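You operate a simulated robot arm through the tools that you are given. There is no shell and no other tool. Be economical: measure what you need, move in short steps, check, and stop when the job is done.

You run a simulated two-armed robot. Do the job below in one go: nothing can be reset, and whatever is moved stays where it is left.

TASK
Switch the black rocker switch on. Put one of the yellow pads from the top of the blue-marked table on the bare side of the yellow-marked table. Take the blue notepad on the top of the blue-marked table and put it away on the desk top. Take the tall cup marked "cream" from the bare side of the blue-marked table and leave it on the gauge bed. Take the carton from the right half of the grey work bench and put it on the bare side of the blue-marked table. Put the green cup on top of the long mould with handles. Take the straight mould from the left half of the grey work bench and put it on the grey cover plate. Press the good button three times. Take the blue jar and put it on the top of the white tile. Put one of the small brown moulds from the carrying tray on the red rubber slab. Take the plain cup and leave it on the white notepad. Do these in any order. Set down upright: tall cup, green cup, blue jar, plain cup.

It is judged by the outcome, as a careful person would: the job done as asked, and still so three seconds after it is handed in. It fails if anything else is knocked over, pushed out of place, dropped, spilled or broken. A push-on lid holds only when it is set on centred and level and pressed home; a screw cap is set on level and turned clockwise until tight.

THE ROBOT
Two 7-joint arms with two-finger parallel grippers on one trunk, on a base that drives. Base frame: it is fixed to the floor where the robot stands at the start and does not move with it; the origin is under the middle of the robot, x ahead of it, y to its left, z up. Readings come in cm, degrees, newtons and seconds.
The left shoulder is at the start at [7, 13, 99.1], the right one opposite. With the tool pointing down near the work surface each hand reaches from about 22 to 52 cm from the robot's upright axis, wherever it stands, measured 20 degrees to its own side. Places, roughly: bare side of the blue-marked table [-70, -150, 80]; bare side of the yellow-marked table [-120, 10, 80]; black rocker switch [50, 0, 150]; blue jar [25, -650, 75]; blue notepad (8x13x2 cm) [-60, -170, 80]; carton [25, -350, 100]; desk top [-520, -810, 80]; gauge bed (21x25 cm) [10, -604, 84]; good button [-10, -600, 90]; green cup (5x5x5 cm) [-60, -420, 90]; grey cover plate (19x19x2 cm) [-20, -370, 90]; long mould with handles (56x9x3 cm) [70, -830, 80]; plain cup (8x8x11 cm) [-520, -1260, 80]; red rubber slab (16x16x2 cm) [90, -320, 90]; small brown mould (6x10x4 cm) [70, -630, 80]; straight mould [-75, -375, 75]; tall cup [-50, -175, 75]; top of the white tile (15x12 cm) [374, -990, 80]; white notepad (8x13x2 cm) [-540, -770, 80]; yellow pad (6x10x4 cm) [-80, -130, 80]; yellow pad (7x10x4 cm) [-80, -140, 80]. Payload 1.57 kg a hand.
The tool frame of a hand sits at the grasp point between the pads (the TCP): z along the fingers, y along the line on which they close. The tips reach 3 cm beyond it. Largest opening 8 cm; finger width 1.7, thickness 1.2; the body of the gripper, 4 by 8.2 cm, starts 8 cm behind the TCP.
Orientation is told as [roll, pitch, yaw] about the base's x, y, z axes, in that order, counted from this pose: with the fingers straight down and closing along the base's y, the tool's x points along the base's -x, its y along +y and its z along -z.

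THE INTERFACE
- The arms move only by the tool nudge_tool. It takes "left_motion", "right_motion" or both (then of equal length, played together; a hand with none holds still); each is a list that holds one entry, the list of rows, each a list of 7 numbers: the shift along the base's x, y, z in cm, then the turn, a rotation vector about the base's x, y, z in degrees, then the gripper command, from -1 (fully open) to 1 (shut), values between in proportion. In form: [[[tx, ty, tz, wx, wy, wz, grip], ...]]. A call has 1 to 8 rows; each row shifts and turns the commanded pose from where the row before left it. A row lasts 0.2 s, in which the tool goes at most 5 cm and 8.6 degrees; a call with a longer step from one row to the next is refused whole, and so is a gripper value outside its range. A pose out of reach is approached as far as the arm can. The call stops where the force on the tool passes 40 N (or 10 N more than at its start, if that is more) or the arm is blocked; 0.2 s more then pass. The fingers move at their own pace (about 10.8 cm/s each) and stop on an object; they squeeze with about 36 N. The grip force told is the motor's: it shows also when the fingers shut on nothing. Time passes only in rows, and 0.2 s behind the last, so rows that do not move let the fingers close. The reply holds the time, the measured pose of the TCP, the force on the tool along the base axes, the opening and the grip force, in the units named above and with some noise, with the torque about the TCP (base axes, N m) and any sound that the robot's microphone picked up.
- Cameras (640 x 400 px; columns grow to the right, rows downward): "scene" is now at [14.19, 0.54, 128.4]; the picture's right is [0.07, -1.00, 0.00], its down [-0.01, -0.00, -1.00] and it looks along [1.00, 0.07, -0.01] (base axes); focal length 214 px, centre (320, 200). "left" rides on the left gripper at [7.2, 0.7, -12.2] in its tool frame; the picture's right is [-0.09, 1.00, 0.00], its down [-0.84, -0.08, -0.54] and it looks along [-0.54, -0.05, 0.84] (tool axes); focal length 238 px, centre (320, 200). "right" rides on the right gripper at [7.2, -0.7, -12.2] in its tool frame; the picture's right is [0.09, 1.00, 0.00], its down [-0.84, 0.08, -0.54] and it looks along [-0.54, 0.05, 0.84] (tool axes); focal length 238 px, centre (320, 200). There is no depth. A picture from a camera that has moved, and an enlarged one, comes with that camera's place and axes in the base frame and with its lens. The place of the scene camera against the robot may be out by one fixed shift of up to 1.8 cm in any direction.
- grab_frame(camera): a new picture of that camera. The clock stands still meanwhile.
- slide_trunk(by): slides the trunk up (or, below 0, down) by that many cm; the arms and the scene camera ride with it, the base frame stays. It gives what a move gives, with no picture.
- base_move(legs): drives the robot by 1 to 6 legs, each [ahead, left, turn to the left] in cm, cm and degrees, along the robot's own axes; the way and the turn of a leg run together, so that a leg with both is an arc; at most 150 cm and 180 degrees a leg. The arms and the cameras ride along, it lands a little off, and it stops where it bumps. It gives what a move gives.
- head_to(pan, tilt): turns the head with the scene camera to pan (to the left, within 86 degrees either way) and tilt (down, from -29 to 69), counted from straight ahead of the robot. It gives what a move gives.
- inspect(camera, box): a new picture of the part [left, top, right, bottom] of that camera's present view, enlarged. The clock stands still meanwhile.
- job_done(): hands the job in; it is judged then, once.

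Work in short steps. Places have to be worked out from the pictures, the camera data and where the tool is seen: move nearer, look again, correct. Check each grasp and each placing, and mend what went wrong. You have 525 turns and 298 pictures in all, those below and enlarged ones among them. Open the grippers and draw the arms clear of the work before you hand the job in, unless the task says otherwise.

The tools are called after "Request:" by a JSON object that holds its "name" and its "arguments". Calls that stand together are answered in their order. nudge_tool: Moves the arms, as the interface text tells. Its arguments: {"type":"object","properties":{"left_motion":{"type":"array","items":{"type":"array","items":{"type":"array","items":{"type":"number"}}}},"right_motion":{"type":"array","items":{"type":"array","items":{"type":"array","items":{"type":"number"}}}}},"required":[]} The other tools are called the same way: slide_trunk (by) slides the trunk up or down; base_move (legs) drives the base; head_to (pan, tilt) turns the head that bears the scene camera; grab_frame (camera) takes a picture; inspect (camera, box) takes an enlarged picture of a part of a camera's view; job_done () hands the job in.

At the start:

```text
time_s: 0.0
left_tool_pos: [41.72, 18.22, 99.93]
left_orientation: [-0.1, 0.0, 0.1]
left_ft_force: [-0.4, -0.3, 0.1]
left_wrist_torque: [0.0, 0.04, -0.01]
left_width: 7.99
left_finger_force: 0.0
right_tool_pos: [41.62, -20.75, 100.03]
right_orientation: [0.0, -0.1, -0.2]
right_ft_force: [-1.1, -0.1, 0.1]
right_wrist_torque: [0.03, 0.0, 0.0]
right_width: 8.01
right_finger_force: 0.0
trunk travel left (down, up): [-62.9, 31.1]
robot x, y, heading: [0.42, -0.25, -0.0]
head pan, tilt: [4.1, 0.6]
```

scene: 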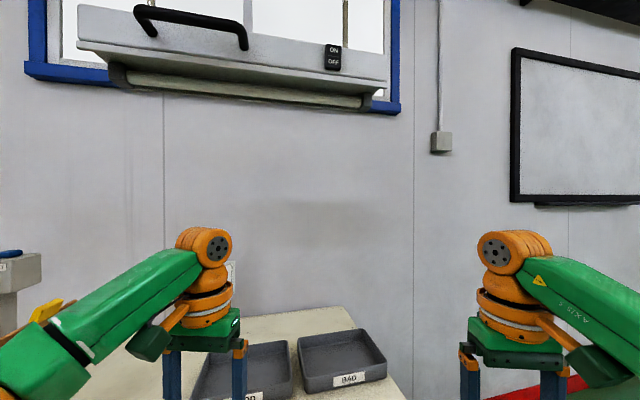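
right: 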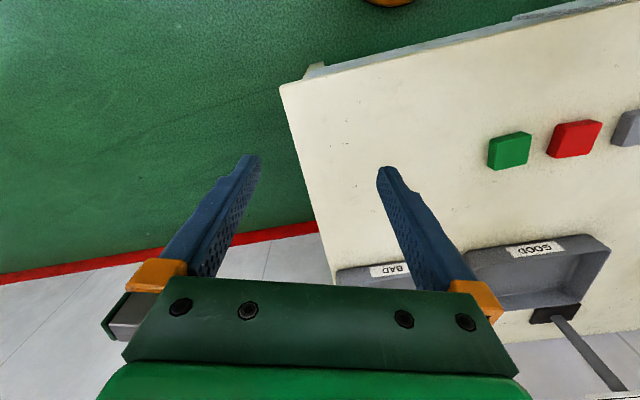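
left: 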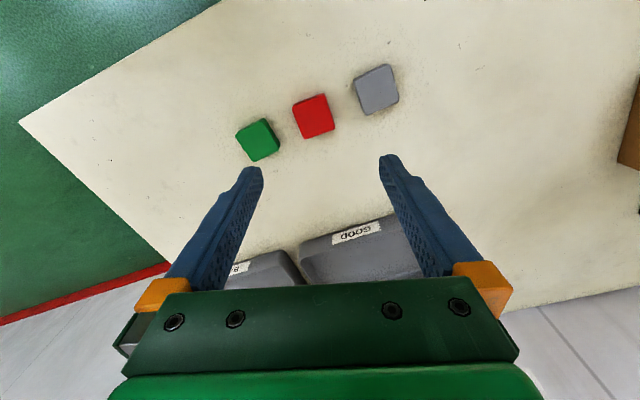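

The scene view shows the rocker switch at about (333,57). I enlarge it to see its state.

Request:
{"name": "inspect", "arguments": {"camera": "scene", "box": [290, 30, 380, 86]}}

Request:
{"name": "head_to", "arguments": {"pan": 0, "tilt": -29}}

Request:
{"name": "grab_frame", "arguments": {"camera": "scene"}}

```text
7.11 times, centred on (335, 58) of scene
camera zoom: at [14.19, 0.54, 128.4], right [0.07, -1.0, 0.0], down [-0.01, 0.0, -1.0], along [1.0, 0.07, -0.01], focal length 1525 px, centre (213, 1210)
```

zoom: 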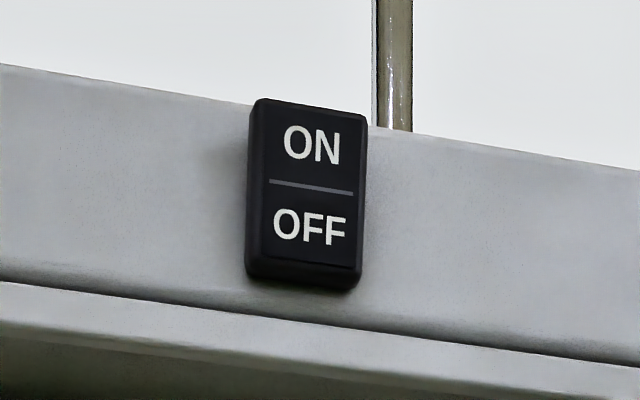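

```text
time_s: 0.9
left_tool_pos: [41.62, 18.12, 100.1]
left_orientation: [-0.2, -0.1, 0.1]
left_ft_force: [-0.2, 0.8, 0.3]
left_wrist_torque: [-0.01, -0.05, 0.03]
left_width: 8.0
left_finger_force: 0.2
right_tool_pos: [41.67, -20.83, 100.06]
right_orientation: [0.0, -0.1, -0.1]
right_ft_force: [0.2, -0.2, 0.3]
right_wrist_torque: [0.02, 0.0, 0.0]
right_width: 7.99
right_finger_force: 0.0
trunk travel left (down, up): [-62.9, 31.1]
robot x, y, heading: [-0.04, 0.14, -0.1]
head pan, tilt: [0.0, -28.6]
```

```text
293 pictures are left
camera scene: at [11.9, -0.11, 132.5], right [0.0, -1.0, 0.0], down [0.48, 0.0, -0.88], along [0.88, 0.0, 0.48], focal length 214 px, centre (320, 200)
```

scene: 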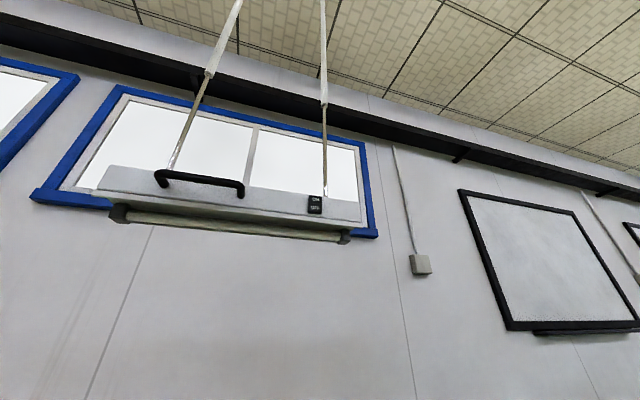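

The switch is on a hanging lamp, with the ON half at the top. I back off so raising the trunk stays clear of the lamp, then raise the trunk.

Request:
{"name": "base_move", "arguments": {"legs": [[-25, 0, 0]]}}

Request:
{"name": "slide_trunk", "arguments": {"by": 30}}

Request:
{"name": "head_to", "arguments": {"pan": 0, "tilt": 0}}

Request:
{"name": "grab_frame", "arguments": {"camera": "scene"}}

```text
time_s: 2.8
left_tool_pos: [16.87, 18.32, 100.02]
left_orientation: [-0.2, 0.1, 0.5]
left_ft_force: [1.0, 0.8, 0.4]
left_wrist_torque: [0.0, 0.0, 0.01]
left_width: 7.99
left_finger_force: 0.0
right_tool_pos: [17.04, -20.45, 99.95]
right_orientation: [0.0, 0.0, 0.1]
right_ft_force: [0.4, -0.1, 0.4]
right_wrist_torque: [-0.03, -0.01, -0.01]
right_width: 8.0
right_finger_force: 0.0
trunk travel left (down, up): [-62.9, 31.1]
robot x, y, heading: [-25.3, 0.08, -0.0]
head pan, tilt: [0.0, -28.6]
```

```text
time_s: 5.8
left_tool_pos: [16.82, 18.28, 129.91]
left_orientation: [-0.1, 0.0, 0.4]
left_ft_force: [-0.3, -0.1, 0.5]
left_wrist_torque: [0.0, 0.02, 0.02]
left_width: 7.99
left_finger_force: 0.1
right_tool_pos: [17.04, -20.62, 130.06]
right_orientation: [0.0, 0.0, 0.1]
right_ft_force: [-0.3, 0.3, 0.2]
right_wrist_torque: [0.02, -0.02, -0.02]
right_width: 8.0
right_finger_force: 0.1
trunk travel left (down, up): [-92.9, 1.1]
robot x, y, heading: [-24.55, -0.07, 0.2]
head pan, tilt: [0.0, -28.6]
```

```text
time_s: 6.7
left_tool_pos: [16.91, 18.26, 129.98]
left_orientation: [-0.1, 0.0, 0.4]
left_ft_force: [0.2, -1.0, -0.3]
left_wrist_torque: [-0.01, -0.02, 0.0]
left_width: 8.01
left_finger_force: 0.0
right_tool_pos: [16.98, -20.65, 130.0]
right_orientation: [0.0, -0.1, 0.1]
right_ft_force: [0.0, -0.1, -0.5]
right_wrist_torque: [-0.03, -0.04, 0.0]
right_width: 8.0
right_finger_force: 0.0
trunk travel left (down, up): [-92.9, 1.1]
robot x, y, heading: [-25.17, -0.11, -0.1]
head pan, tilt: [0.0, 0.0]
```

```text
292 pictures are left
camera scene: at [-10.57, -0.1, 158.5], right [0.0, -1.0, 0.0], down [0.0, 0.0, -1.0], along [1.0, 0.0, 0.0], focal length 214 px, centre (320, 200)
```

scene: 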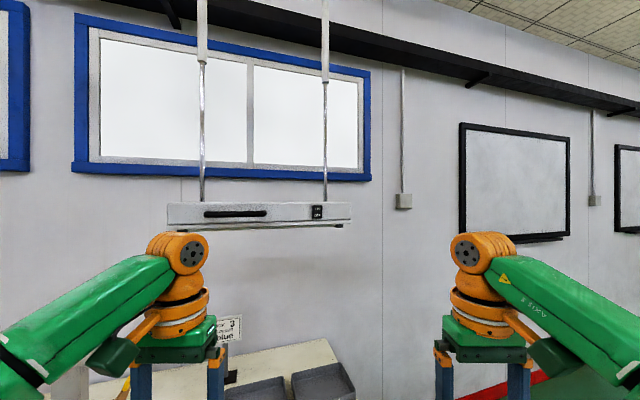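

Triangulating, the switch is at about [55, 0.8, 154.6]. I turn the right hand to point forward with the fingers shut, raising it as it turns.

Request:
{"name": "nudge_tool", "arguments": {"right_motion": [[[0, 1, 2.3, 0, -8.2, 0, 1], [0, 1, 2.3, 0, -8.2, 0, 1], [0, 1, 2.3, 0, -8.2, 0, 1], [0, 1, 2.3, 0, -8.2, 0, 1], [0, 1, 2.3, 0, -8.2, 0, 1], [0, 1, 2.3, 0, -8.2, 0, 1], [0, 1, 2.3, 0, -8.2, 0, 1], [0, 1, 2.3, 0, -8.2, 0, 1]]]}}

Request:
{"name": "nudge_tool", "arguments": {"right_motion": [[[1, 2, 2, 0, -8.2, 0, 1], [1, 2, 2, 0, -8.2, 0, 1], [1, 2, 2, 0, -8, 0, 1], [1, 2, 0, 0, 0, 0, 1], [1, 2, 0, 0, 0, 0, 1], [1, 2, 0, 0, 0, 0, 1]]]}}

Request:
{"name": "grab_frame", "arguments": {"camera": "right"}}

Request:
{"name": "grab_frame", "arguments": {"camera": "scene"}}

```text
time_s: 8.5
left_tool_pos: [16.92, 18.35, 129.91]
left_orientation: [-0.1, 0.1, 0.4]
left_ft_force: [-0.3, 0.8, -0.4]
left_wrist_torque: [-0.03, 0.02, -0.04]
left_width: 7.99
left_finger_force: 0.1
right_tool_pos: [17.0, -12.55, 148.46]
right_orientation: [-0.2, -65.9, 0.3]
right_ft_force: [-0.2, 0.4, -0.1]
right_wrist_torque: [-0.02, -0.03, 0.04]
right_width: 0.0
right_finger_force: 21.6
trunk travel left (down, up): [-92.9, 1.1]
robot x, y, heading: [-25.0, -0.47, 0.1]
head pan, tilt: [0.0, 0.0]
```

```text
time_s: 9.9
left_tool_pos: [16.78, 18.59, 129.87]
left_orientation: [-0.1, 0.0, 0.4]
left_ft_force: [-0.3, 0.1, -0.5]
left_wrist_torque: [-0.04, 0.02, 0.0]
left_width: 8.01
left_finger_force: 0.1
right_tool_pos: [23.05, -0.43, 154.43]
right_orientation: [-121.9, -89.7, 121.9]
right_ft_force: [-0.1, 0.3, -1.1]
right_wrist_torque: [-0.02, -0.02, -0.01]
right_width: 0.0
right_finger_force: 21.4
trunk travel left (down, up): [-92.9, 1.1]
robot x, y, heading: [-24.84, -0.31, 0.3]
head pan, tilt: [0.0, 0.0]
```

```text
291 pictures are left
camera right: at [10.87, -1.14, 147.29], right [0.0, 1.0, -0.1], down [-0.54, 0.08, 0.84], along [0.84, 0.05, 0.54], focal length 238 px, centre (320, 200)
```

right: 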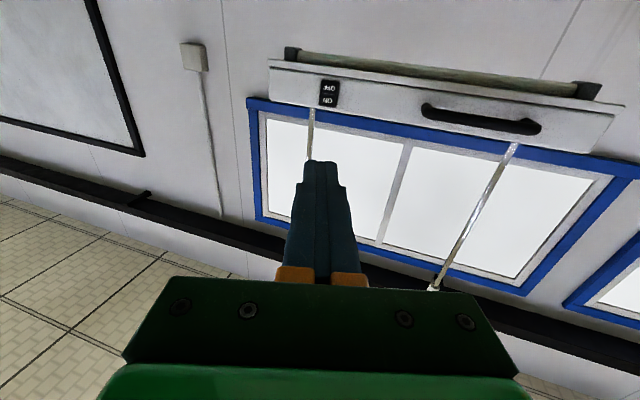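

```text
290 pictures are left
camera scene: at [-10.53, 0.09, 158.49], right [0.0, -1.0, 0.0], down [0.0, 0.0, -1.0], along [1.0, 0.0, 0.0], focal length 214 px, centre (320, 200)
```

scene: 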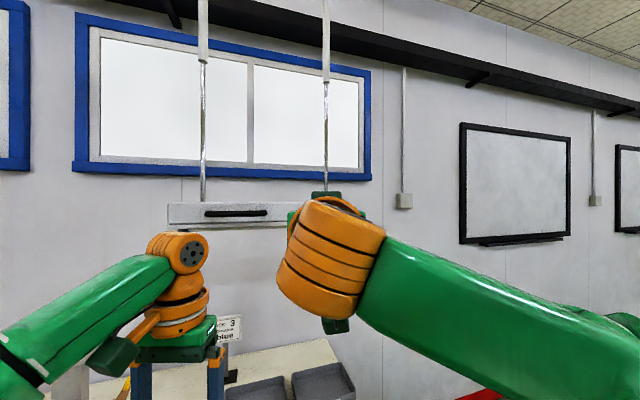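

The wrist camera agrees: the switch centre is at about [55, 1, 154], with the ON half near z 155.6. I drive 20 cm forward and re-check.

Request:
{"name": "base_move", "arguments": {"legs": [[20, 0, 0]]}}

Request:
{"name": "nudge_tool", "arguments": {"right_motion": [[[0, 0.7, 1.5, 0, 0, 0, 1], [0, 0.7, 0, 0, 0, 0, 1]]]}}

Request:
{"name": "grab_frame", "arguments": {"camera": "right"}}

```text
time_s: 11.5
left_tool_pos: [36.22, 18.3, 130.14]
left_orientation: [-0.2, -0.2, 0.3]
left_ft_force: [-0.3, 0.1, 0.8]
left_wrist_torque: [-0.01, 0.0, 0.01]
left_width: 8.0
left_finger_force: 0.0
right_tool_pos: [42.24, -0.53, 154.74]
right_orientation: [-157.0, -89.6, 157.0]
right_ft_force: [0.8, -0.3, 0.3]
right_wrist_torque: [0.02, 0.0, -0.04]
right_width: 0.02
right_finger_force: 21.0
trunk travel left (down, up): [-92.9, 1.1]
robot x, y, heading: [-4.94, 0.05, 0.1]
head pan, tilt: [0.0, 0.0]
```

```text
time_s: 12.1
left_tool_pos: [36.62, 18.54, 129.99]
left_orientation: [-0.1, 0.0, 0.4]
left_ft_force: [-0.9, 0.2, -0.2]
left_wrist_torque: [0.02, -0.03, -0.04]
left_width: 7.99
left_finger_force: 0.0
right_tool_pos: [42.6, 0.98, 156.1]
right_orientation: [-140.5, -89.7, 140.4]
right_ft_force: [-0.1, -0.1, 0.5]
right_wrist_torque: [-0.02, 0.0, 0.0]
right_width: 0.0
right_finger_force: 21.6
trunk travel left (down, up): [-92.9, 1.1]
robot x, y, heading: [-5.24, 0.17, 0.4]
head pan, tilt: [0.0, 0.0]
```

```text
289 pictures are left
camera right: at [30.48, 0.2, 148.87], right [0.0, 1.0, -0.1], down [-0.55, 0.08, 0.83], along [0.84, 0.05, 0.54], focal length 238 px, centre (320, 200)
```

right: 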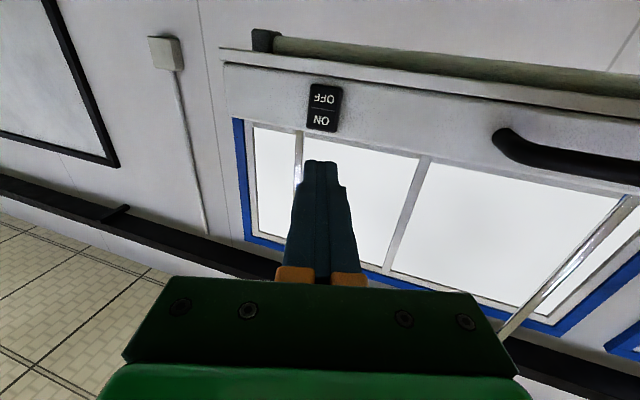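

ON sits at about [55, 0.85, 155.2]. I lower a touch and advance.

Request:
{"name": "nudge_tool", "arguments": {"right_motion": [[[2, -0.1, -0.6, 0, 0, 0, 1], [2, 0, 0, 0, 0, 0, 1], [2, 0, 0, 0, 0, 0, 1], [1, 0, 0, 0, 0, 0, 1], [1, 0, 0, 0, 0, 0, 1]]]}}

Request:
{"name": "grab_frame", "arguments": {"camera": "right"}}

```text
time_s: 13.3
left_tool_pos: [36.69, 18.36, 129.98]
left_orientation: [-0.1, 0.0, 0.2]
left_ft_force: [-1.3, 1.1, -0.9]
left_wrist_torque: [0.03, -0.01, 0.0]
left_width: 8.01
left_finger_force: 0.0
right_tool_pos: [49.99, 0.74, 155.24]
right_orientation: [-127.1, -89.8, 127.1]
right_ft_force: [0.3, 0.4, -0.2]
right_wrist_torque: [0.01, -0.02, 0.06]
right_width: 0.0
right_finger_force: 20.9
right hand out of reach, approached as far as the arm can: row 5
trunk travel left (down, up): [-92.9, 1.1]
robot x, y, heading: [-5.09, -0.08, 0.3]
head pan, tilt: [0.0, 0.0]
```

```text
288 pictures are left
camera right: at [37.71, -0.01, 148.08], right [0.0, 1.0, -0.1], down [-0.54, 0.08, 0.84], along [0.84, 0.05, 0.54], focal length 238 px, centre (320, 200)
```

right: 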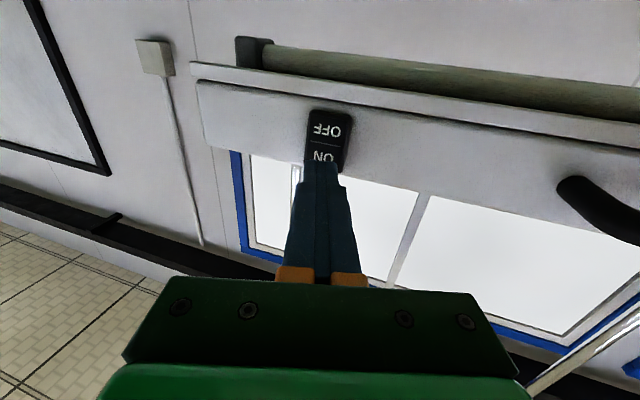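

The arm is at its reach limit with the tip on line. I pull back a bit, drive the base in 6 cm, and press from there.

Request:
{"name": "nudge_tool", "arguments": {"right_motion": [[[-3, 0.2, 0, 0, 0, 0, 1], [-3, 0, 0, 0, 0, 0, 1]]]}}

Request:
{"name": "base_move", "arguments": {"legs": [[6, 0, 0]]}}

Request:
{"name": "nudge_tool", "arguments": {"right_motion": [[[1, 0, 0, 0, 0, 0, 1], [1, 0, 0, 0, 0, 0, 1], [0.7, 0, 0, 0, 0, 0, 1], [0.7, 0, 0, 0, 0, 0, 1], [0.5, 0, 0, 0, 0, 0, 1]]]}}

Request:
{"name": "grab_frame", "arguments": {"camera": "right"}}

```text
time_s: 13.9
left_tool_pos: [36.53, 18.29, 130.09]
left_orientation: [0.0, 0.0, 0.4]
left_ft_force: [-0.5, 0.1, 0.7]
left_wrist_torque: [0.03, 0.02, 0.04]
left_width: 7.98
left_finger_force: 0.3
right_tool_pos: [43.79, 0.91, 155.47]
right_orientation: [-151.3, -89.8, 151.1]
right_ft_force: [-0.1, -0.1, 0.5]
right_wrist_torque: [0.0, 0.01, 0.01]
right_width: 0.01
right_finger_force: 21.4
trunk travel left (down, up): [-92.9, 1.1]
robot x, y, heading: [-4.52, 0.13, 0.2]
head pan, tilt: [0.0, 0.0]
```

```text
time_s: 14.8
left_tool_pos: [42.3, 18.38, 130.08]
left_orientation: [-0.1, -0.2, 0.3]
left_ft_force: [-0.1, -0.4, 0.5]
left_wrist_torque: [0.0, -0.01, 0.02]
left_width: 7.98
left_finger_force: 0.0
right_tool_pos: [49.43, 0.97, 155.57]
right_orientation: [-149.7, -89.6, 149.6]
right_ft_force: [0.5, 0.5, -0.4]
right_wrist_torque: [0.02, 0.01, -0.01]
right_width: 0.0
right_finger_force: 21.7
trunk travel left (down, up): [-92.9, 1.1]
robot x, y, heading: [1.05, 0.15, 0.0]
head pan, tilt: [0.0, 0.0]
heard: click
```

```text
time_s: 16.0
left_tool_pos: [40.79, 18.17, 130.64]
left_orientation: [0.0, -0.9, 0.3]
left_ft_force: [0.5, -0.4, -0.1]
left_wrist_torque: [0.01, 0.01, 0.02]
left_width: 8.02
left_finger_force: 0.2
right_tool_pos: [51.5, 0.61, 156.04]
right_orientation: [-176.0, -89.1, 175.8]
right_ft_force: [-30.6, -2.9, -20.1]
right_wrist_torque: [-0.24, 0.81, 0.24]
right_width: 0.0
right_finger_force: 20.8
trunk travel left (down, up): [-92.9, 1.1]
robot x, y, heading: [1.18, 0.21, 0.3]
head pan, tilt: [0.0, 0.0]
```

```text
287 pictures are left
camera right: at [39.39, -0.02, 148.69], right [0.0, 1.0, -0.09], down [-0.56, 0.08, 0.83], along [0.83, 0.05, 0.55], focal length 238 px, centre (320, 200)
```

right: 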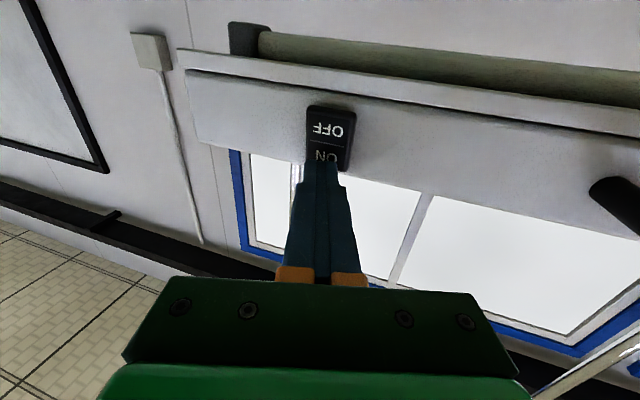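

A click was heard and the ON end now looks pushed in. I retreat and look at the rocker.

Request:
{"name": "nudge_tool", "arguments": {"right_motion": [[[-3, 0, 0, 0, 0, 0, 1], [-3, 0, 0, 0, 0, 0, 1], [-3, 0, 0, 0, 0, 0, 1], [-2, -3, 0, 0, 0, 0, 1], [-2, -3, 0, 0, 0, 0, 1]]]}}

Request:
{"name": "inspect", "arguments": {"camera": "right", "box": [280, 60, 440, 160]}}

```text
time_s: 17.2
left_tool_pos: [42.8, 18.07, 129.97]
left_orientation: [0.1, 0.2, 0.3]
left_ft_force: [-0.6, -0.7, 0.3]
left_wrist_torque: [0.02, 0.02, 0.01]
left_width: 8.01
left_finger_force: 0.0
right_tool_pos: [40.78, -5.44, 155.46]
right_orientation: [-170.3, -90.0, 170.3]
right_ft_force: [0.6, -0.2, 0.2]
right_wrist_torque: [0.02, 0.03, 0.05]
right_width: 0.0
right_finger_force: 21.2
trunk travel left (down, up): [-92.9, 1.1]
robot x, y, heading: [1.04, -0.42, -0.1]
head pan, tilt: [0.0, 0.0]
```

```text
4.00 times, centred on (360, 110) of right
camera zoom: at [28.61, -6.1, 148.25], right [0.0, 1.0, -0.09], down [-0.54, 0.08, 0.84], along [0.84, 0.05, 0.54], focal length 953 px, centre (160, 560)
```

zoom: 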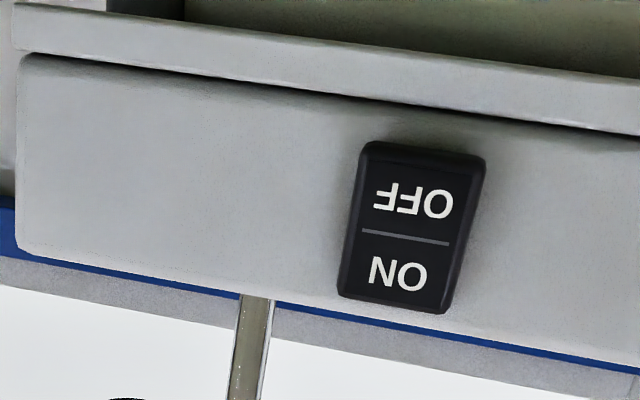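

The rocker stands on ON after one click. I bring the right hand back to pointing down, lower the trunk and back off.

Request:
{"name": "base_move", "arguments": {"legs": [[-27, 0, 0]]}}

Request:
{"name": "nudge_tool", "arguments": {"right_motion": [[[0, -2, -2.3, 0, 8.2, 0, 1], [0, -2, -2.3, 0, 8.2, 0, 1], [0, -2, -2.3, 0, 8.2, 0, 1], [0, -2, -2.3, 0, 8.2, 0, 1], [0, -2, -2.3, 0, 8.2, 0, 1], [0, -2, -2.3, 0, 8.2, 0, 1], [0, -2, -2.3, 0, 8.2, 0, 0], [0, -2, -2.3, 0, 8.2, 0, -1]]]}}

Request:
{"name": "nudge_tool", "arguments": {"right_motion": [[[0, 0, -2.3, 0, 8.2, 0, -1], [0, 0, -2.3, 0, 8.2, 0, -1], [0, 0, -2, 0, 8, 0, -1]]]}}

Request:
{"name": "slide_trunk", "arguments": {"by": -25}}

Request:
{"name": "head_to", "arguments": {"pan": -85, "tilt": 20}}

Request:
{"name": "grab_frame", "arguments": {"camera": "scene"}}

```text
time_s: 19.1
left_tool_pos: [16.11, 18.25, 129.79]
left_orientation: [-0.1, 0.1, 0.4]
left_ft_force: [-0.1, -0.6, -0.1]
left_wrist_torque: [0.03, 0.0, 0.02]
left_width: 8.01
left_finger_force: 0.0
right_tool_pos: [14.32, -5.08, 155.3]
right_orientation: [-55.9, -89.7, 55.9]
right_ft_force: [0.3, -0.5, -0.1]
right_wrist_torque: [0.0, -0.01, -0.02]
right_width: 0.0
right_finger_force: 21.8
trunk travel left (down, up): [-92.9, 1.1]
robot x, y, heading: [-25.75, 0.25, 0.3]
head pan, tilt: [0.0, 0.0]
```

```text
time_s: 20.9
left_tool_pos: [15.83, 18.24, 129.91]
left_orientation: [0.0, 0.2, 0.4]
left_ft_force: [0.1, 0.6, 0.1]
left_wrist_torque: [0.0, 0.03, 0.02]
left_width: 8.01
left_finger_force: 0.1
right_tool_pos: [13.86, -21.09, 137.14]
right_orientation: [-0.1, -24.3, 0.2]
right_ft_force: [-0.5, 0.8, 0.5]
right_wrist_torque: [0.0, -0.01, 0.02]
right_width: 7.97
right_finger_force: 0.0
trunk travel left (down, up): [-92.9, 1.1]
robot x, y, heading: [-26.16, 0.19, 0.2]
head pan, tilt: [0.0, 0.0]
```

```text
time_s: 21.8
left_tool_pos: [15.75, 18.38, 130.02]
left_orientation: [-0.1, 0.1, 0.3]
left_ft_force: [-0.4, -0.6, 0.6]
left_wrist_torque: [0.03, 0.01, 0.01]
left_width: 7.98
left_finger_force: 0.0
right_tool_pos: [13.95, -20.98, 130.64]
right_orientation: [0.1, 0.0, 0.1]
right_ft_force: [0.3, -1.1, 0.0]
right_wrist_torque: [0.04, 0.0, -0.03]
right_width: 8.01
right_finger_force: 0.0
trunk travel left (down, up): [-92.9, 1.1]
robot x, y, heading: [-26.15, 0.04, 0.2]
head pan, tilt: [0.0, 0.0]
```

```text
time_s: 24.3
left_tool_pos: [15.67, 18.24, 104.97]
left_orientation: [-0.1, 0.0, 0.4]
left_ft_force: [0.2, 0.2, -0.1]
left_wrist_torque: [0.03, -0.01, -0.05]
left_width: 7.99
left_finger_force: 0.0
right_tool_pos: [13.81, -20.99, 105.69]
right_orientation: [0.0, -0.1, 0.1]
right_ft_force: [-0.4, -0.1, 0.3]
right_wrist_torque: [0.03, 0.03, -0.01]
right_width: 8.0
right_finger_force: 0.1
trunk travel left (down, up): [-67.9, 26.1]
robot x, y, heading: [-25.92, -0.17, 0.3]
head pan, tilt: [0.0, 0.0]
```

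```text
time_s: 25.9
left_tool_pos: [15.73, 18.36, 104.91]
left_orientation: [-0.1, 0.0, 0.4]
left_ft_force: [0.2, -0.8, -0.4]
left_wrist_torque: [0.03, -0.02, 0.03]
left_width: 8.03
left_finger_force: 0.1
right_tool_pos: [13.66, -20.79, 105.73]
right_orientation: [0.0, -0.1, 0.2]
right_ft_force: [0.1, 0.6, -0.5]
right_wrist_torque: [-0.01, 0.0, 0.0]
right_width: 7.97
right_finger_force: 0.1
trunk travel left (down, up): [-67.9, 26.1]
robot x, y, heading: [-25.59, 0.12, 0.3]
head pan, tilt: [-85.0, 20.0]
```

```text
285 pictures are left
camera scene: at [-19.84, -9.41, 130.27], right [-1.0, -0.09, 0.0], down [-0.03, 0.34, -0.94], along [0.09, -0.94, -0.34], focal length 214 px, centre (320, 200)
```

scene: 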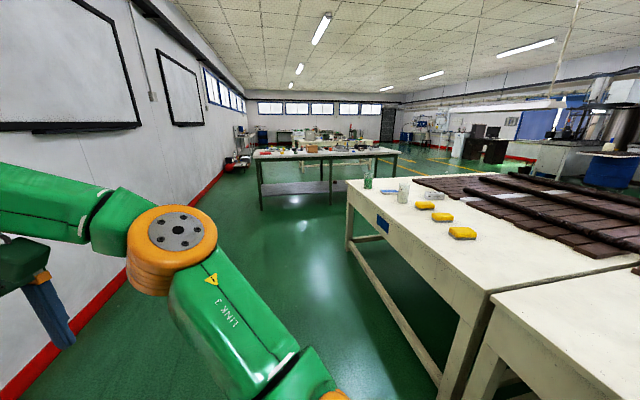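

The blue-marked table lies to the right. I enlarge its items and the next bench.

Request:
{"name": "inspect", "arguments": {"camera": "scene", "box": [330, 160, 490, 260]}}

Request:
{"name": "inspect", "arguments": {"camera": "scene", "box": [230, 110, 430, 235]}}

Request:
{"name": "inspect", "arguments": {"camera": "scene", "box": [440, 170, 640, 295]}}

```text
4.00 times, centred on (410, 210) of scene
camera zoom: at [-19.84, -9.41, 130.27], right [-1.0, -0.09, 0.0], down [-0.03, 0.34, -0.94], along [0.09, -0.94, -0.34], focal length 858 px, centre (-40, 160)
```

zoom: 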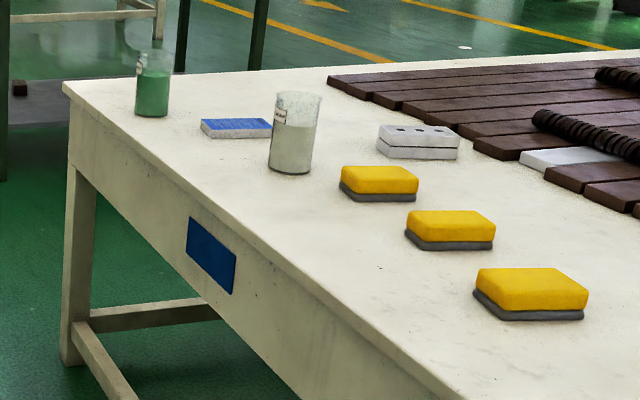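

```text
3.20 times, centred on (330, 172) of scene
camera zoom: at [-19.84, -9.41, 130.27], right [-1.0, -0.09, 0.0], down [-0.03, 0.34, -0.94], along [0.09, -0.94, -0.34], focal length 686 px, centre (288, 288)
```

zoom: 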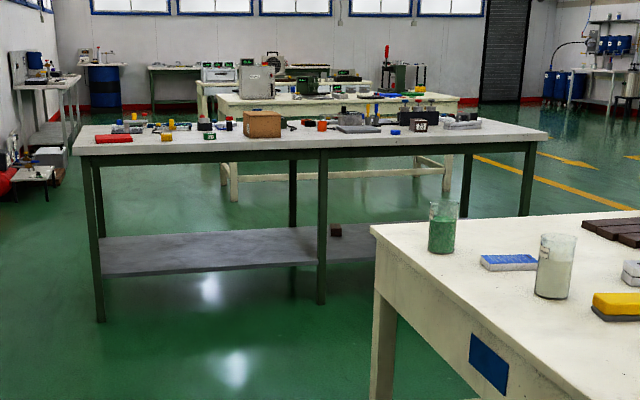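

```text
3.20 times, centred on (540, 232) of scene
camera zoom: at [-19.84, -9.41, 130.27], right [-1.0, -0.09, 0.0], down [-0.03, 0.34, -0.94], along [0.09, -0.94, -0.34], focal length 686 px, centre (-384, 96)
```

zoom: 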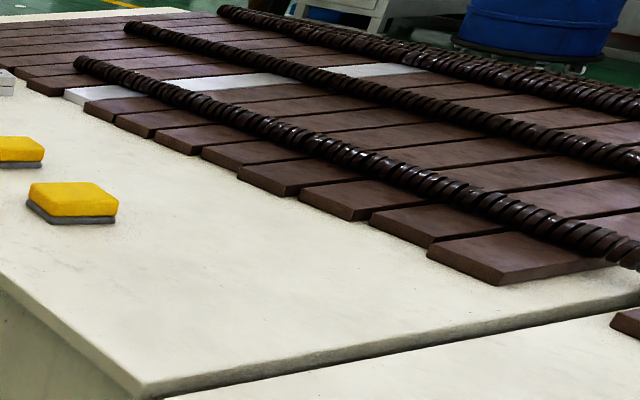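

I turn toward the blue- and yellow-marked tables, moving slightly toward -y.

Request:
{"name": "base_move", "arguments": {"legs": [[0, -40, 0], [0, 0, -163]]}}

Request:
{"name": "head_to", "arguments": {"pan": 0, "tilt": 25}}

Request:
{"name": "grab_frame", "arguments": {"camera": "scene"}}

Request:
{"name": "head_to", "arguments": {"pan": -50, "tilt": 25}}

Request:
{"name": "grab_frame", "arguments": {"camera": "scene"}}

```text
time_s: 35.1
left_tool_pos: [-59.95, -70.73, 105.06]
left_orientation: [0.0, 0.1, -162.4]
left_ft_force: [-0.4, 0.4, -0.9]
left_wrist_torque: [-0.03, -0.01, -0.05]
left_width: 8.0
left_finger_force: 0.0
right_tool_pos: [-69.64, -32.49, 105.63]
right_orientation: [0.1, -0.1, -162.7]
right_ft_force: [0.3, 0.5, -0.3]
right_wrist_torque: [-0.01, 0.01, 0.01]
right_width: 8.0
right_finger_force: 0.0
trunk travel left (down, up): [-67.9, 26.1]
robot x, y, heading: [-25.55, -40.87, -162.8]
head pan, tilt: [-85.0, 20.0]
```

```text
time_s: 36.7
left_tool_pos: [-59.87, -70.59, 105.01]
left_orientation: [-0.2, -0.1, -162.6]
left_ft_force: [-1.4, -0.2, 0.6]
left_wrist_torque: [0.01, 0.0, 0.01]
left_width: 8.01
left_finger_force: 0.0
right_tool_pos: [-69.54, -32.63, 105.63]
right_orientation: [0.1, 0.0, -162.7]
right_ft_force: [-0.2, 0.2, 0.9]
right_wrist_torque: [-0.03, 0.01, 0.02]
right_width: 8.02
right_finger_force: 0.1
trunk travel left (down, up): [-67.9, 26.1]
robot x, y, heading: [-25.51, -41.15, -162.5]
head pan, tilt: [0.0, 25.0]
```

```text
281 pictures are left
camera scene: at [-39.06, -45.3, 129.46], right [-0.3, 0.95, 0.0], down [0.4, 0.13, -0.91], along [-0.87, -0.27, -0.42], focal length 214 px, centre (320, 200)
```

scene: 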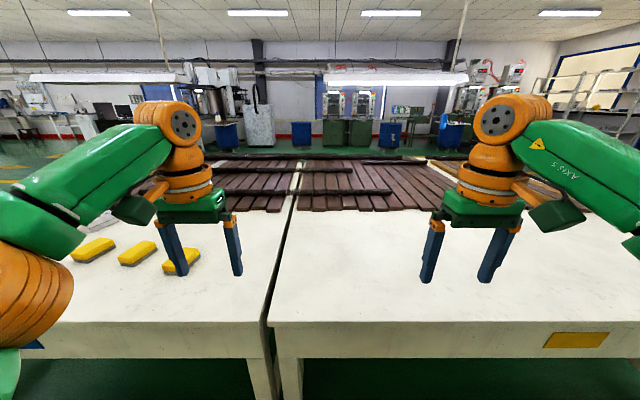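

```text
time_s: 37.9
left_tool_pos: [-59.92, -70.71, 105.06]
left_orientation: [-0.2, 0.1, -162.3]
left_ft_force: [-0.6, 0.5, 0.7]
left_wrist_torque: [-0.01, 0.0, 0.02]
left_width: 8.0
left_finger_force: 0.0
right_tool_pos: [-69.66, -32.74, 105.54]
right_orientation: [0.0, 0.0, -162.7]
right_ft_force: [-0.3, 0.7, -0.1]
right_wrist_torque: [0.0, 0.0, 0.02]
right_width: 8.0
right_finger_force: 0.1
trunk travel left (down, up): [-67.9, 26.1]
robot x, y, heading: [-25.98, -41.16, -162.3]
head pan, tilt: [-50.0, 25.0]
```

```text
280 pictures are left
camera scene: at [-38.03, -37.6, 129.46], right [0.54, 0.84, 0.0], down [0.36, -0.23, -0.91], along [-0.76, 0.49, -0.42], focal length 214 px, centre (320, 200)
```

scene: 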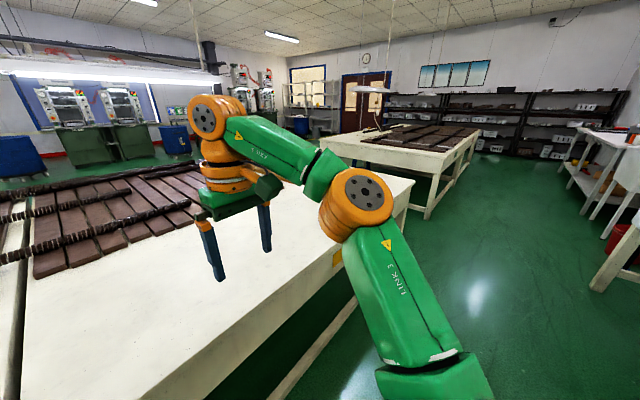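

The robot is square to the tables; the nearest pad is at about [-78, -103, 82], the table edge about 49 cm ahead. I shift left and approach.

Request:
{"name": "base_move", "arguments": {"legs": [[0, 29, 0], [23, 0, 0]]}}

Request:
{"name": "head_to", "arguments": {"pan": 20, "tilt": 50}}

Request:
{"name": "grab_frame", "arguments": {"camera": "scene"}}

Request:
{"name": "grab_frame", "arguments": {"camera": "left"}}

```text
time_s: 41.2
left_tool_pos: [-73.05, -104.73, 105.04]
left_orientation: [-0.1, 0.0, -162.6]
left_ft_force: [0.9, -0.3, 0.3]
left_wrist_torque: [0.03, -0.04, -0.04]
left_width: 8.01
left_finger_force: 0.1
right_tool_pos: [-82.7, -66.55, 105.65]
right_orientation: [0.0, -0.2, -162.9]
right_ft_force: [0.2, 0.4, 0.4]
right_wrist_torque: [0.02, 0.01, -0.03]
right_width: 8.01
right_finger_force: 0.2
trunk travel left (down, up): [-67.9, 26.1]
robot x, y, heading: [-38.78, -75.12, -162.6]
head pan, tilt: [-50.0, 25.0]
```

```text
time_s: 42.6
left_tool_pos: [-73.23, -104.76, 104.91]
left_orientation: [-0.2, 0.0, -162.7]
left_ft_force: [0.7, 0.0, -0.2]
left_wrist_torque: [-0.04, 0.03, 0.03]
left_width: 7.98
left_finger_force: 0.0
right_tool_pos: [-82.95, -66.59, 105.64]
right_orientation: [0.0, -0.1, -162.9]
right_ft_force: [0.5, -0.3, 0.4]
right_wrist_torque: [-0.01, -0.03, 0.03]
right_width: 7.99
right_finger_force: 0.1
trunk travel left (down, up): [-67.9, 26.1]
robot x, y, heading: [-38.98, -75.07, -162.8]
head pan, tilt: [20.0, 50.0]
```

```text
279 pictures are left
camera scene: at [-49.62, -81.3, 125.71], right [-0.6, 0.8, 0.0], down [0.61, 0.46, -0.64], along [-0.51, -0.39, -0.77], focal length 214 px, centre (320, 200)
```

scene: 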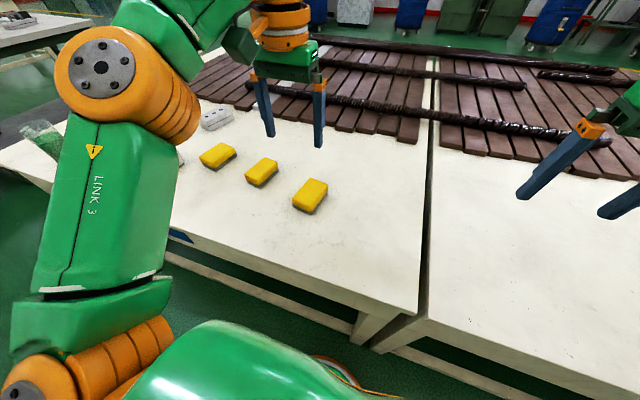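

```text
278 pictures are left
camera left: at [-66.22, -103.27, 117.19], right [0.21, -0.98, 0.0], down [-0.82, -0.18, 0.54], along [-0.53, -0.11, -0.84], focal length 238 px, centre (320, 200)
```

left: 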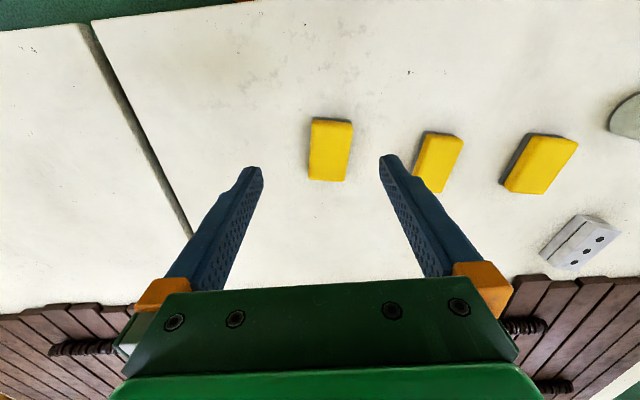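

The pad is at about [-78.3, -107, 84 top], aligned with the gripper. I move over and descend to z 88.

Request:
{"name": "nudge_tool", "arguments": {"left_motion": [[[-2.6, -1.2, -3, 0, 0, 0, -1], [-2.6, -1.1, -3, 0, 0, 0, -1], [0, 0, -4, 0, 0, 0, -1], [0, 0, -4, 0, 0, 0, -1], [0, 0, -3, 0, 0, 0, -1]]]}}

Request:
{"name": "grab_frame", "arguments": {"camera": "left"}}

```text
time_s: 43.8
left_tool_pos: [-77.23, -107.1, 87.64]
left_orientation: [-0.2, 0.0, -162.6]
left_ft_force: [-0.2, 0.3, 0.2]
left_wrist_torque: [0.0, 0.0, -0.02]
left_width: 8.0
left_finger_force: 0.1
left hand out of reach, approached as far as the arm can: row 2
right_tool_pos: [-82.89, -66.66, 105.63]
right_orientation: [0.0, 0.0, -162.9]
right_ft_force: [0.2, 0.7, -0.6]
right_wrist_torque: [0.0, 0.02, 0.01]
right_width: 7.99
right_finger_force: 0.1
trunk travel left (down, up): [-67.9, 26.1]
robot x, y, heading: [-38.81, -75.09, -162.8]
head pan, tilt: [20.0, 50.0]
```

```text
277 pictures are left
camera left: at [-70.21, -105.61, 99.89], right [0.21, -0.98, 0.0], down [-0.82, -0.18, 0.54], along [-0.53, -0.11, -0.84], focal length 238 px, centre (320, 200)
```

left: 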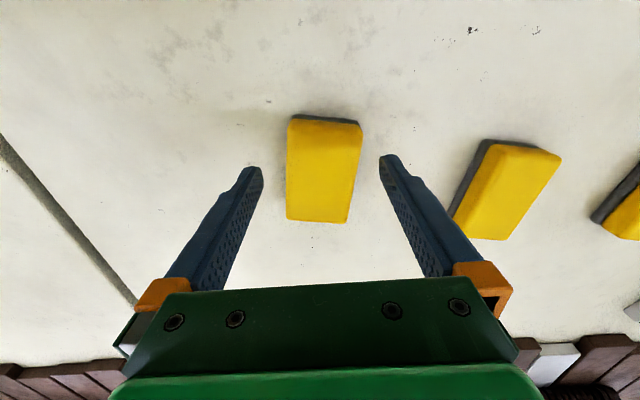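

The pad sits centred between the fingers. I descend to the table and close.

Request:
{"name": "nudge_tool", "arguments": {"left_motion": [[[0, 0, -2, 0, 0, 0, -1], [0, 0, -1, 0, 0, 0, -1], [0, 0, -0.7, 0, 0, 0, -1], [0, 0, 0, 0, 0, 0, 1], [0, 0, 0, 0, 0, 0, 1], [0, 0, 0, 0, 0, 0, 1]]]}}

Request:
{"name": "nudge_tool", "arguments": {"left_motion": [[[0, 0, 3, 0, 0, 0, 1], [0, 0, 4, 0, 0, 0, 1], [0, 0, 4, 0, 0, 0, 1], [0, 0, 3, 0, 0, 0, 1]]]}}

Request:
{"name": "grab_frame", "arguments": {"camera": "left"}}

```text
time_s: 45.2
left_tool_pos: [-77.34, -106.86, 84.21]
left_orientation: [-0.1, 0.0, -162.8]
left_ft_force: [0.0, -0.1, 0.3]
left_wrist_torque: [0.03, 0.01, 0.01]
left_width: 0.0
left_finger_force: 20.9
right_tool_pos: [-82.87, -66.68, 105.6]
right_orientation: [0.1, -0.1, -162.9]
right_ft_force: [0.3, -1.3, -0.1]
right_wrist_torque: [0.01, 0.0, -0.01]
right_width: 7.99
right_finger_force: 0.0
trunk travel left (down, up): [-67.9, 26.1]
robot x, y, heading: [-38.8, -75.32, -162.6]
head pan, tilt: [20.0, 50.0]
```

```text
time_s: 46.2
left_tool_pos: [-77.28, -106.69, 98.01]
left_orientation: [0.0, 0.0, -162.8]
left_ft_force: [0.0, 0.6, 0.4]
left_wrist_torque: [0.0, -0.02, -0.01]
left_width: 0.0
left_finger_force: 21.5
right_tool_pos: [-82.83, -66.45, 105.59]
right_orientation: [0.1, -0.1, -163.0]
right_ft_force: [0.5, 0.2, 0.0]
right_wrist_torque: [-0.01, 0.0, -0.02]
right_width: 8.0
right_finger_force: 0.0
trunk travel left (down, up): [-67.9, 26.1]
robot x, y, heading: [-38.8, -74.9, -162.9]
head pan, tilt: [20.0, 50.0]
```

```text
276 pictures are left
camera left: at [-70.23, -105.28, 110.34], right [0.21, -0.98, 0.0], down [-0.82, -0.18, 0.54], along [-0.53, -0.11, -0.84], focal length 238 px, centre (320, 200)
```

left: 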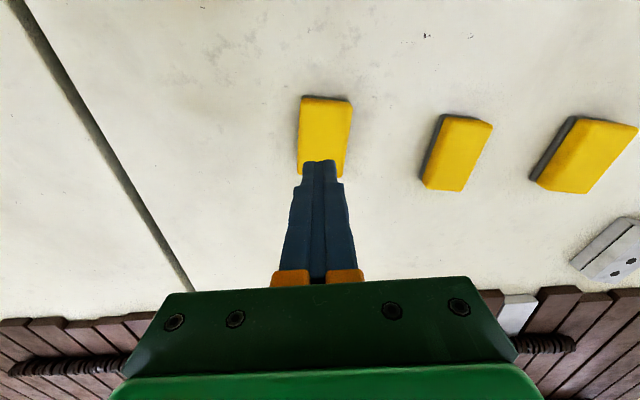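

The fingers closed above the pad: the table is lower than I assumed (about 73–75). I reopen, move the base 5 cm in, and look again.

Request:
{"name": "base_move", "arguments": {"legs": [[6, 0, 0]]}}

Request:
{"name": "nudge_tool", "arguments": {"left_motion": [[[0, 0, -3, 0, 0, 0, -1], [0, 0, -4, 0, 0, 0, -1], [0, 0, -2, 0, 0, 0, -1]]]}}

Request:
{"name": "grab_frame", "arguments": {"camera": "left"}}

```text
time_s: 47.2
left_tool_pos: [-82.73, -108.6, 98.24]
left_orientation: [0.0, -0.2, -162.6]
left_ft_force: [-0.7, -0.1, -0.4]
left_wrist_torque: [-0.01, 0.02, -0.03]
left_width: 0.01
left_finger_force: 21.3
right_tool_pos: [-88.26, -68.31, 105.72]
right_orientation: [0.1, -0.4, -162.9]
right_ft_force: [0.1, 0.5, 0.4]
right_wrist_torque: [-0.03, 0.03, 0.01]
right_width: 8.0
right_finger_force: 0.1
trunk travel left (down, up): [-67.9, 26.1]
robot x, y, heading: [-44.24, -76.52, -162.8]
head pan, tilt: [20.0, 50.0]
```

```text
time_s: 48.0
left_tool_pos: [-83.13, -108.61, 89.02]
left_orientation: [-0.1, 0.0, -162.7]
left_ft_force: [-0.8, 0.0, -0.3]
left_wrist_torque: [0.03, 0.03, 0.0]
left_width: 8.0
left_finger_force: 0.0
right_tool_pos: [-88.64, -68.34, 105.63]
right_orientation: [0.0, -0.1, -163.0]
right_ft_force: [-0.1, 0.2, -0.4]
right_wrist_torque: [-0.03, -0.06, -0.04]
right_width: 8.03
right_finger_force: 0.0
trunk travel left (down, up): [-67.9, 26.1]
robot x, y, heading: [-44.58, -76.53, -162.7]
head pan, tilt: [20.0, 50.0]
```

```text
275 pictures are left
camera left: at [-76.09, -107.15, 101.16], right [0.21, -0.98, 0.0], down [-0.82, -0.18, 0.54], along [-0.53, -0.11, -0.84], focal length 238 px, centre (320, 200)
```

left: 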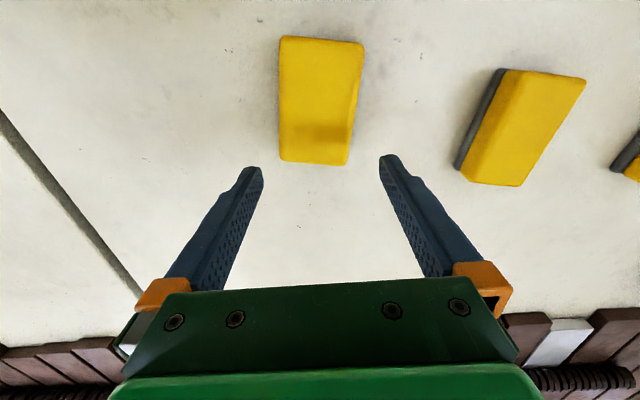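

The pad's top is at about z 79.5, centre [-80.8, -107.8], table about 75.5. I step back over it and descend carefully.

Request:
{"name": "nudge_tool", "arguments": {"left_motion": [[[2.3, 0.7, 0, 0, 0, 0, -1], [0, 0, -3, 0, 0, 0, -1], [0, 0, -3, 0, 0, 0, -1], [0, 0, -1.5, 0, 0, 0, -1], [0, 0, -1, 0, 0, 0, -1]]]}}

Request:
{"name": "grab_frame", "arguments": {"camera": "left"}}

```text
time_s: 49.2
left_tool_pos: [-80.79, -107.9, 80.58]
left_orientation: [-0.1, 0.0, -162.6]
left_ft_force: [0.1, 0.6, -0.5]
left_wrist_torque: [0.0, 0.0, -0.03]
left_width: 7.99
left_finger_force: 0.1
right_tool_pos: [-88.57, -68.36, 105.75]
right_orientation: [0.0, -0.1, -162.9]
right_ft_force: [-0.2, -0.4, -0.3]
right_wrist_torque: [-0.03, -0.02, 0.0]
right_width: 8.0
right_finger_force: 0.1
trunk travel left (down, up): [-67.9, 26.1]
robot x, y, heading: [-44.55, -76.55, -162.6]
head pan, tilt: [20.0, 50.0]
```

```text
274 pictures are left
camera left: at [-73.79, -106.51, 92.68], right [0.21, -0.98, 0.0], down [-0.82, -0.18, 0.54], along [-0.53, -0.11, -0.84], focal length 238 px, centre (320, 200)
```

left: 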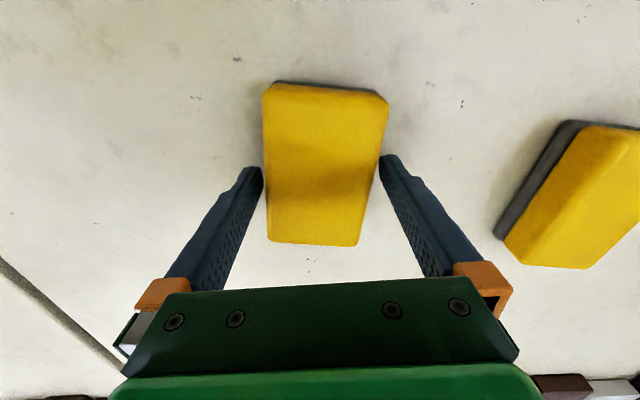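

The fingers straddle the pad. I go down slowly to feel for the table, then close.

Request:
{"name": "nudge_tool", "arguments": {"left_motion": [[[0, 0, -1, 0, 0, 0, -1], [0, 0, -0.5, 0, 0, 0, -1]]]}}

Request:
{"name": "nudge_tool", "arguments": {"left_motion": [[[0, 0, 0, 0, 0, 0, 1], [0, 0, 0, 0, 0, 0, 1], [0, 0, 0, 0, 0, 0, 1]]]}}

```text
time_s: 50.0
left_tool_pos: [-80.59, -108.03, 79.51]
left_orientation: [0.0, -0.8, -162.7]
left_ft_force: [3.2, -1.1, 15.0]
left_wrist_torque: [-0.34, -0.32, -0.12]
left_width: 7.98
left_finger_force: 0.1
right_tool_pos: [-88.18, -68.07, 105.82]
right_orientation: [0.1, -0.4, -162.9]
right_ft_force: [0.2, 1.1, -0.1]
right_wrist_torque: [0.01, 0.0, 0.02]
right_width: 7.99
right_finger_force: 0.0
trunk travel left (down, up): [-67.9, 26.1]
robot x, y, heading: [-44.81, -76.74, -162.7]
head pan, tilt: [20.0, 50.0]
stopped in row 2 (left hand): the force on the tool passed its limit at 42 N (the readings are from after the stop); the commanded pose is now the measured one
```

```text
time_s: 50.8
left_tool_pos: [-80.55, -108.01, 79.51]
left_orientation: [0.0, -0.9, -162.7]
left_ft_force: [-1.2, -3.7, 24.5]
left_wrist_torque: [-0.18, 0.02, 0.19]
left_width: 6.81
left_finger_force: 35.7
right_tool_pos: [-88.2, -68.32, 105.83]
right_orientation: [0.1, -0.4, -162.9]
right_ft_force: [-1.0, -0.5, -0.4]
right_wrist_torque: [0.0, 0.03, 0.01]
right_width: 8.0
right_finger_force: 0.0
trunk travel left (down, up): [-67.9, 26.1]
robot x, y, heading: [-44.31, -76.96, -162.6]
head pan, tilt: [20.0, 50.0]
```

The pad is gripped (6.8 cm); the table surface is z≈76.5. I lift, back off, shift right 60 cm to the yellow-marked table, and go back in.

Request:
{"name": "nudge_tool", "arguments": {"left_motion": [[[0, 0, 2, 0, 0, 0, 1], [0, 0, 4, 0, 0, 0, 1], [0, 0, 4, 0, 0, 0, 1]]]}}

Request:
{"name": "base_move", "arguments": {"legs": [[-25, 0, 0], [0, -60, 0], [23, 0, 0]]}}

Request:
{"name": "head_to", "arguments": {"pan": 0, "tilt": 50}}

Request:
{"name": "grab_frame", "arguments": {"camera": "scene"}}

Request:
{"name": "grab_frame", "arguments": {"camera": "left"}}

```text
time_s: 51.6
left_tool_pos: [-80.87, -108.16, 89.39]
left_orientation: [0.0, -0.5, -162.6]
left_ft_force: [0.9, 0.4, -1.2]
left_wrist_torque: [0.02, 0.01, -0.04]
left_width: 6.82
left_finger_force: 35.8
right_tool_pos: [-88.63, -68.45, 105.78]
right_orientation: [0.0, -0.1, -162.9]
right_ft_force: [0.8, -0.2, -0.1]
right_wrist_torque: [0.01, -0.02, -0.02]
right_width: 8.0
right_finger_force: 0.0
trunk travel left (down, up): [-67.9, 26.1]
robot x, y, heading: [-44.53, -76.69, -162.9]
head pan, tilt: [20.0, 50.0]
```

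```text
time_s: 57.8
left_tool_pos: [-97.14, -49.68, 89.17]
left_orientation: [-0.2, -0.6, -163.3]
left_ft_force: [-0.1, 0.0, -0.5]
left_wrist_torque: [-0.02, -0.03, 0.03]
left_width: 6.77
left_finger_force: 36.0
right_tool_pos: [-104.44, -9.58, 105.7]
right_orientation: [-0.1, -0.2, -163.5]
right_ft_force: [-0.1, 0.3, 0.2]
right_wrist_torque: [-0.02, 0.01, -0.01]
right_width: 7.97
right_finger_force: 0.1
trunk travel left (down, up): [-67.9, 26.1]
robot x, y, heading: [-60.52, -18.54, -163.6]
head pan, tilt: [20.0, 50.0]
```

```text
time_s: 58.6
left_tool_pos: [-97.27, -49.68, 89.24]
left_orientation: [-0.1, -0.5, -163.4]
left_ft_force: [-0.3, -0.1, -0.4]
left_wrist_torque: [-0.01, 0.0, -0.01]
left_width: 6.76
left_finger_force: 35.9
right_tool_pos: [-104.56, -9.75, 105.7]
right_orientation: [0.0, -0.1, -163.5]
right_ft_force: [0.8, -0.2, -0.3]
right_wrist_torque: [0.01, -0.01, -0.01]
right_width: 7.99
right_finger_force: 0.1
trunk travel left (down, up): [-67.9, 26.1]
robot x, y, heading: [-60.32, -18.76, -163.6]
head pan, tilt: [0.0, 50.0]
```

```text
273 pictures are left
camera scene: at [-72.66, -22.38, 125.7], right [-0.29, 0.96, 0.0], down [0.73, 0.22, -0.64], along [-0.62, -0.18, -0.77], focal length 214 px, centre (320, 200)
```

scene: 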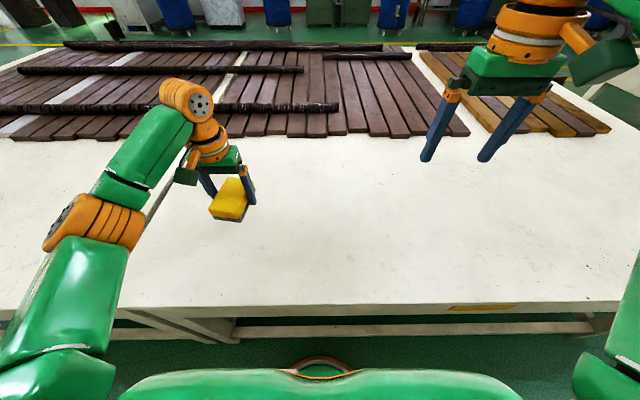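

```text
272 pictures are left
camera left: at [-90.12, -48.23, 101.39], right [0.2, -0.98, 0.0], down [-0.82, -0.17, 0.55], along [-0.54, -0.11, -0.84], focal length 238 px, centre (320, 200)
```

left: 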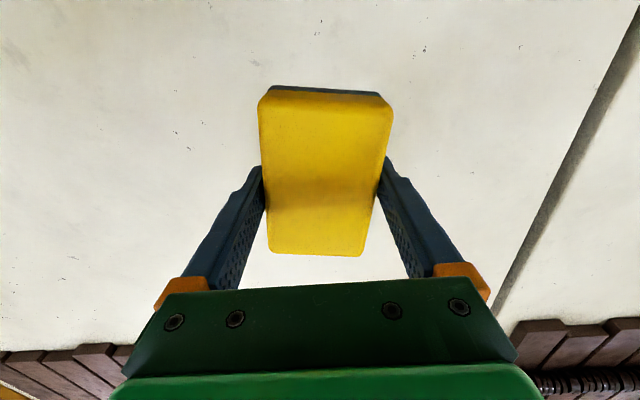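

The pad hangs over the bare side of the yellow-marked table, clear of the seam. I lower and release.

Request:
{"name": "nudge_tool", "arguments": {"left_motion": [[[0, 0, -4, 0, 0, 0, 1], [0, 0, -4, 0, 0, 0, 1], [0, 0, -1, 0, 0, 0, 1], [0, 0, -0.4, 0, 0, 0, 1]]]}}

Request:
{"name": "nudge_tool", "arguments": {"left_motion": [[[0, 0, 0, 0, 0, 0, -1], [0, 0, 0, 0, 0, 0, -1], [0, 0, 3, 0, 0, 0, -1], [0, 0, 4, 0, 0, 0, -1], [0, 0, 4, 0, 0, 0, -1], [0, 0, 4, 0, 0, 0, -1]]]}}

Request:
{"name": "grab_frame", "arguments": {"camera": "left"}}

```text
time_s: 59.6
left_tool_pos: [-97.24, -49.73, 79.76]
left_orientation: [-0.1, -0.4, -163.3]
left_ft_force: [-0.6, 0.4, -0.1]
left_wrist_torque: [0.0, -0.03, 0.0]
left_width: 6.76
left_finger_force: 35.8
right_tool_pos: [-104.43, -9.73, 105.57]
right_orientation: [-0.1, -0.1, -163.5]
right_ft_force: [0.3, -0.5, -0.7]
right_wrist_torque: [-0.03, 0.03, -0.01]
right_width: 7.98
right_finger_force: 0.0
trunk travel left (down, up): [-67.9, 26.1]
robot x, y, heading: [-60.35, -18.56, -163.3]
head pan, tilt: [0.0, 50.0]
```

```text
time_s: 61.0
left_tool_pos: [-97.42, -49.61, 95.04]
left_orientation: [0.0, -0.4, -163.3]
left_ft_force: [-0.3, 0.3, 0.4]
left_wrist_torque: [-0.05, 0.02, 0.0]
left_width: 8.02
left_finger_force: 0.2
right_tool_pos: [-104.39, -9.56, 105.53]
right_orientation: [0.0, -0.2, -163.5]
right_ft_force: [0.0, 0.3, -0.2]
right_wrist_torque: [0.03, -0.01, 0.01]
right_width: 8.0
right_finger_force: 0.0
trunk travel left (down, up): [-67.9, 26.1]
robot x, y, heading: [-60.35, -18.62, -163.2]
head pan, tilt: [0.0, 50.0]
```

```text
271 pictures are left
camera left: at [-90.2, -48.18, 107.04], right [0.2, -0.98, 0.0], down [-0.82, -0.17, 0.55], along [-0.54, -0.11, -0.84], focal length 238 px, centre (320, 200)
```

left: 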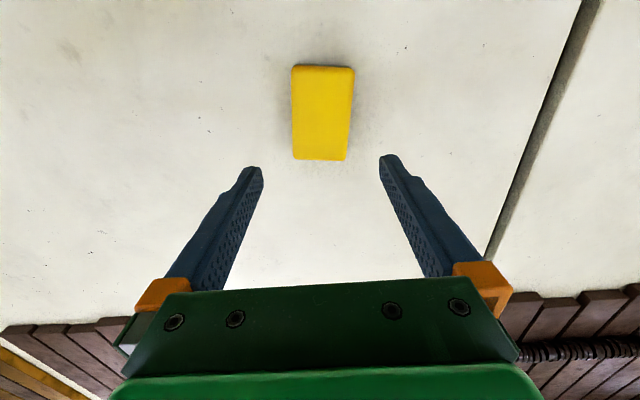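

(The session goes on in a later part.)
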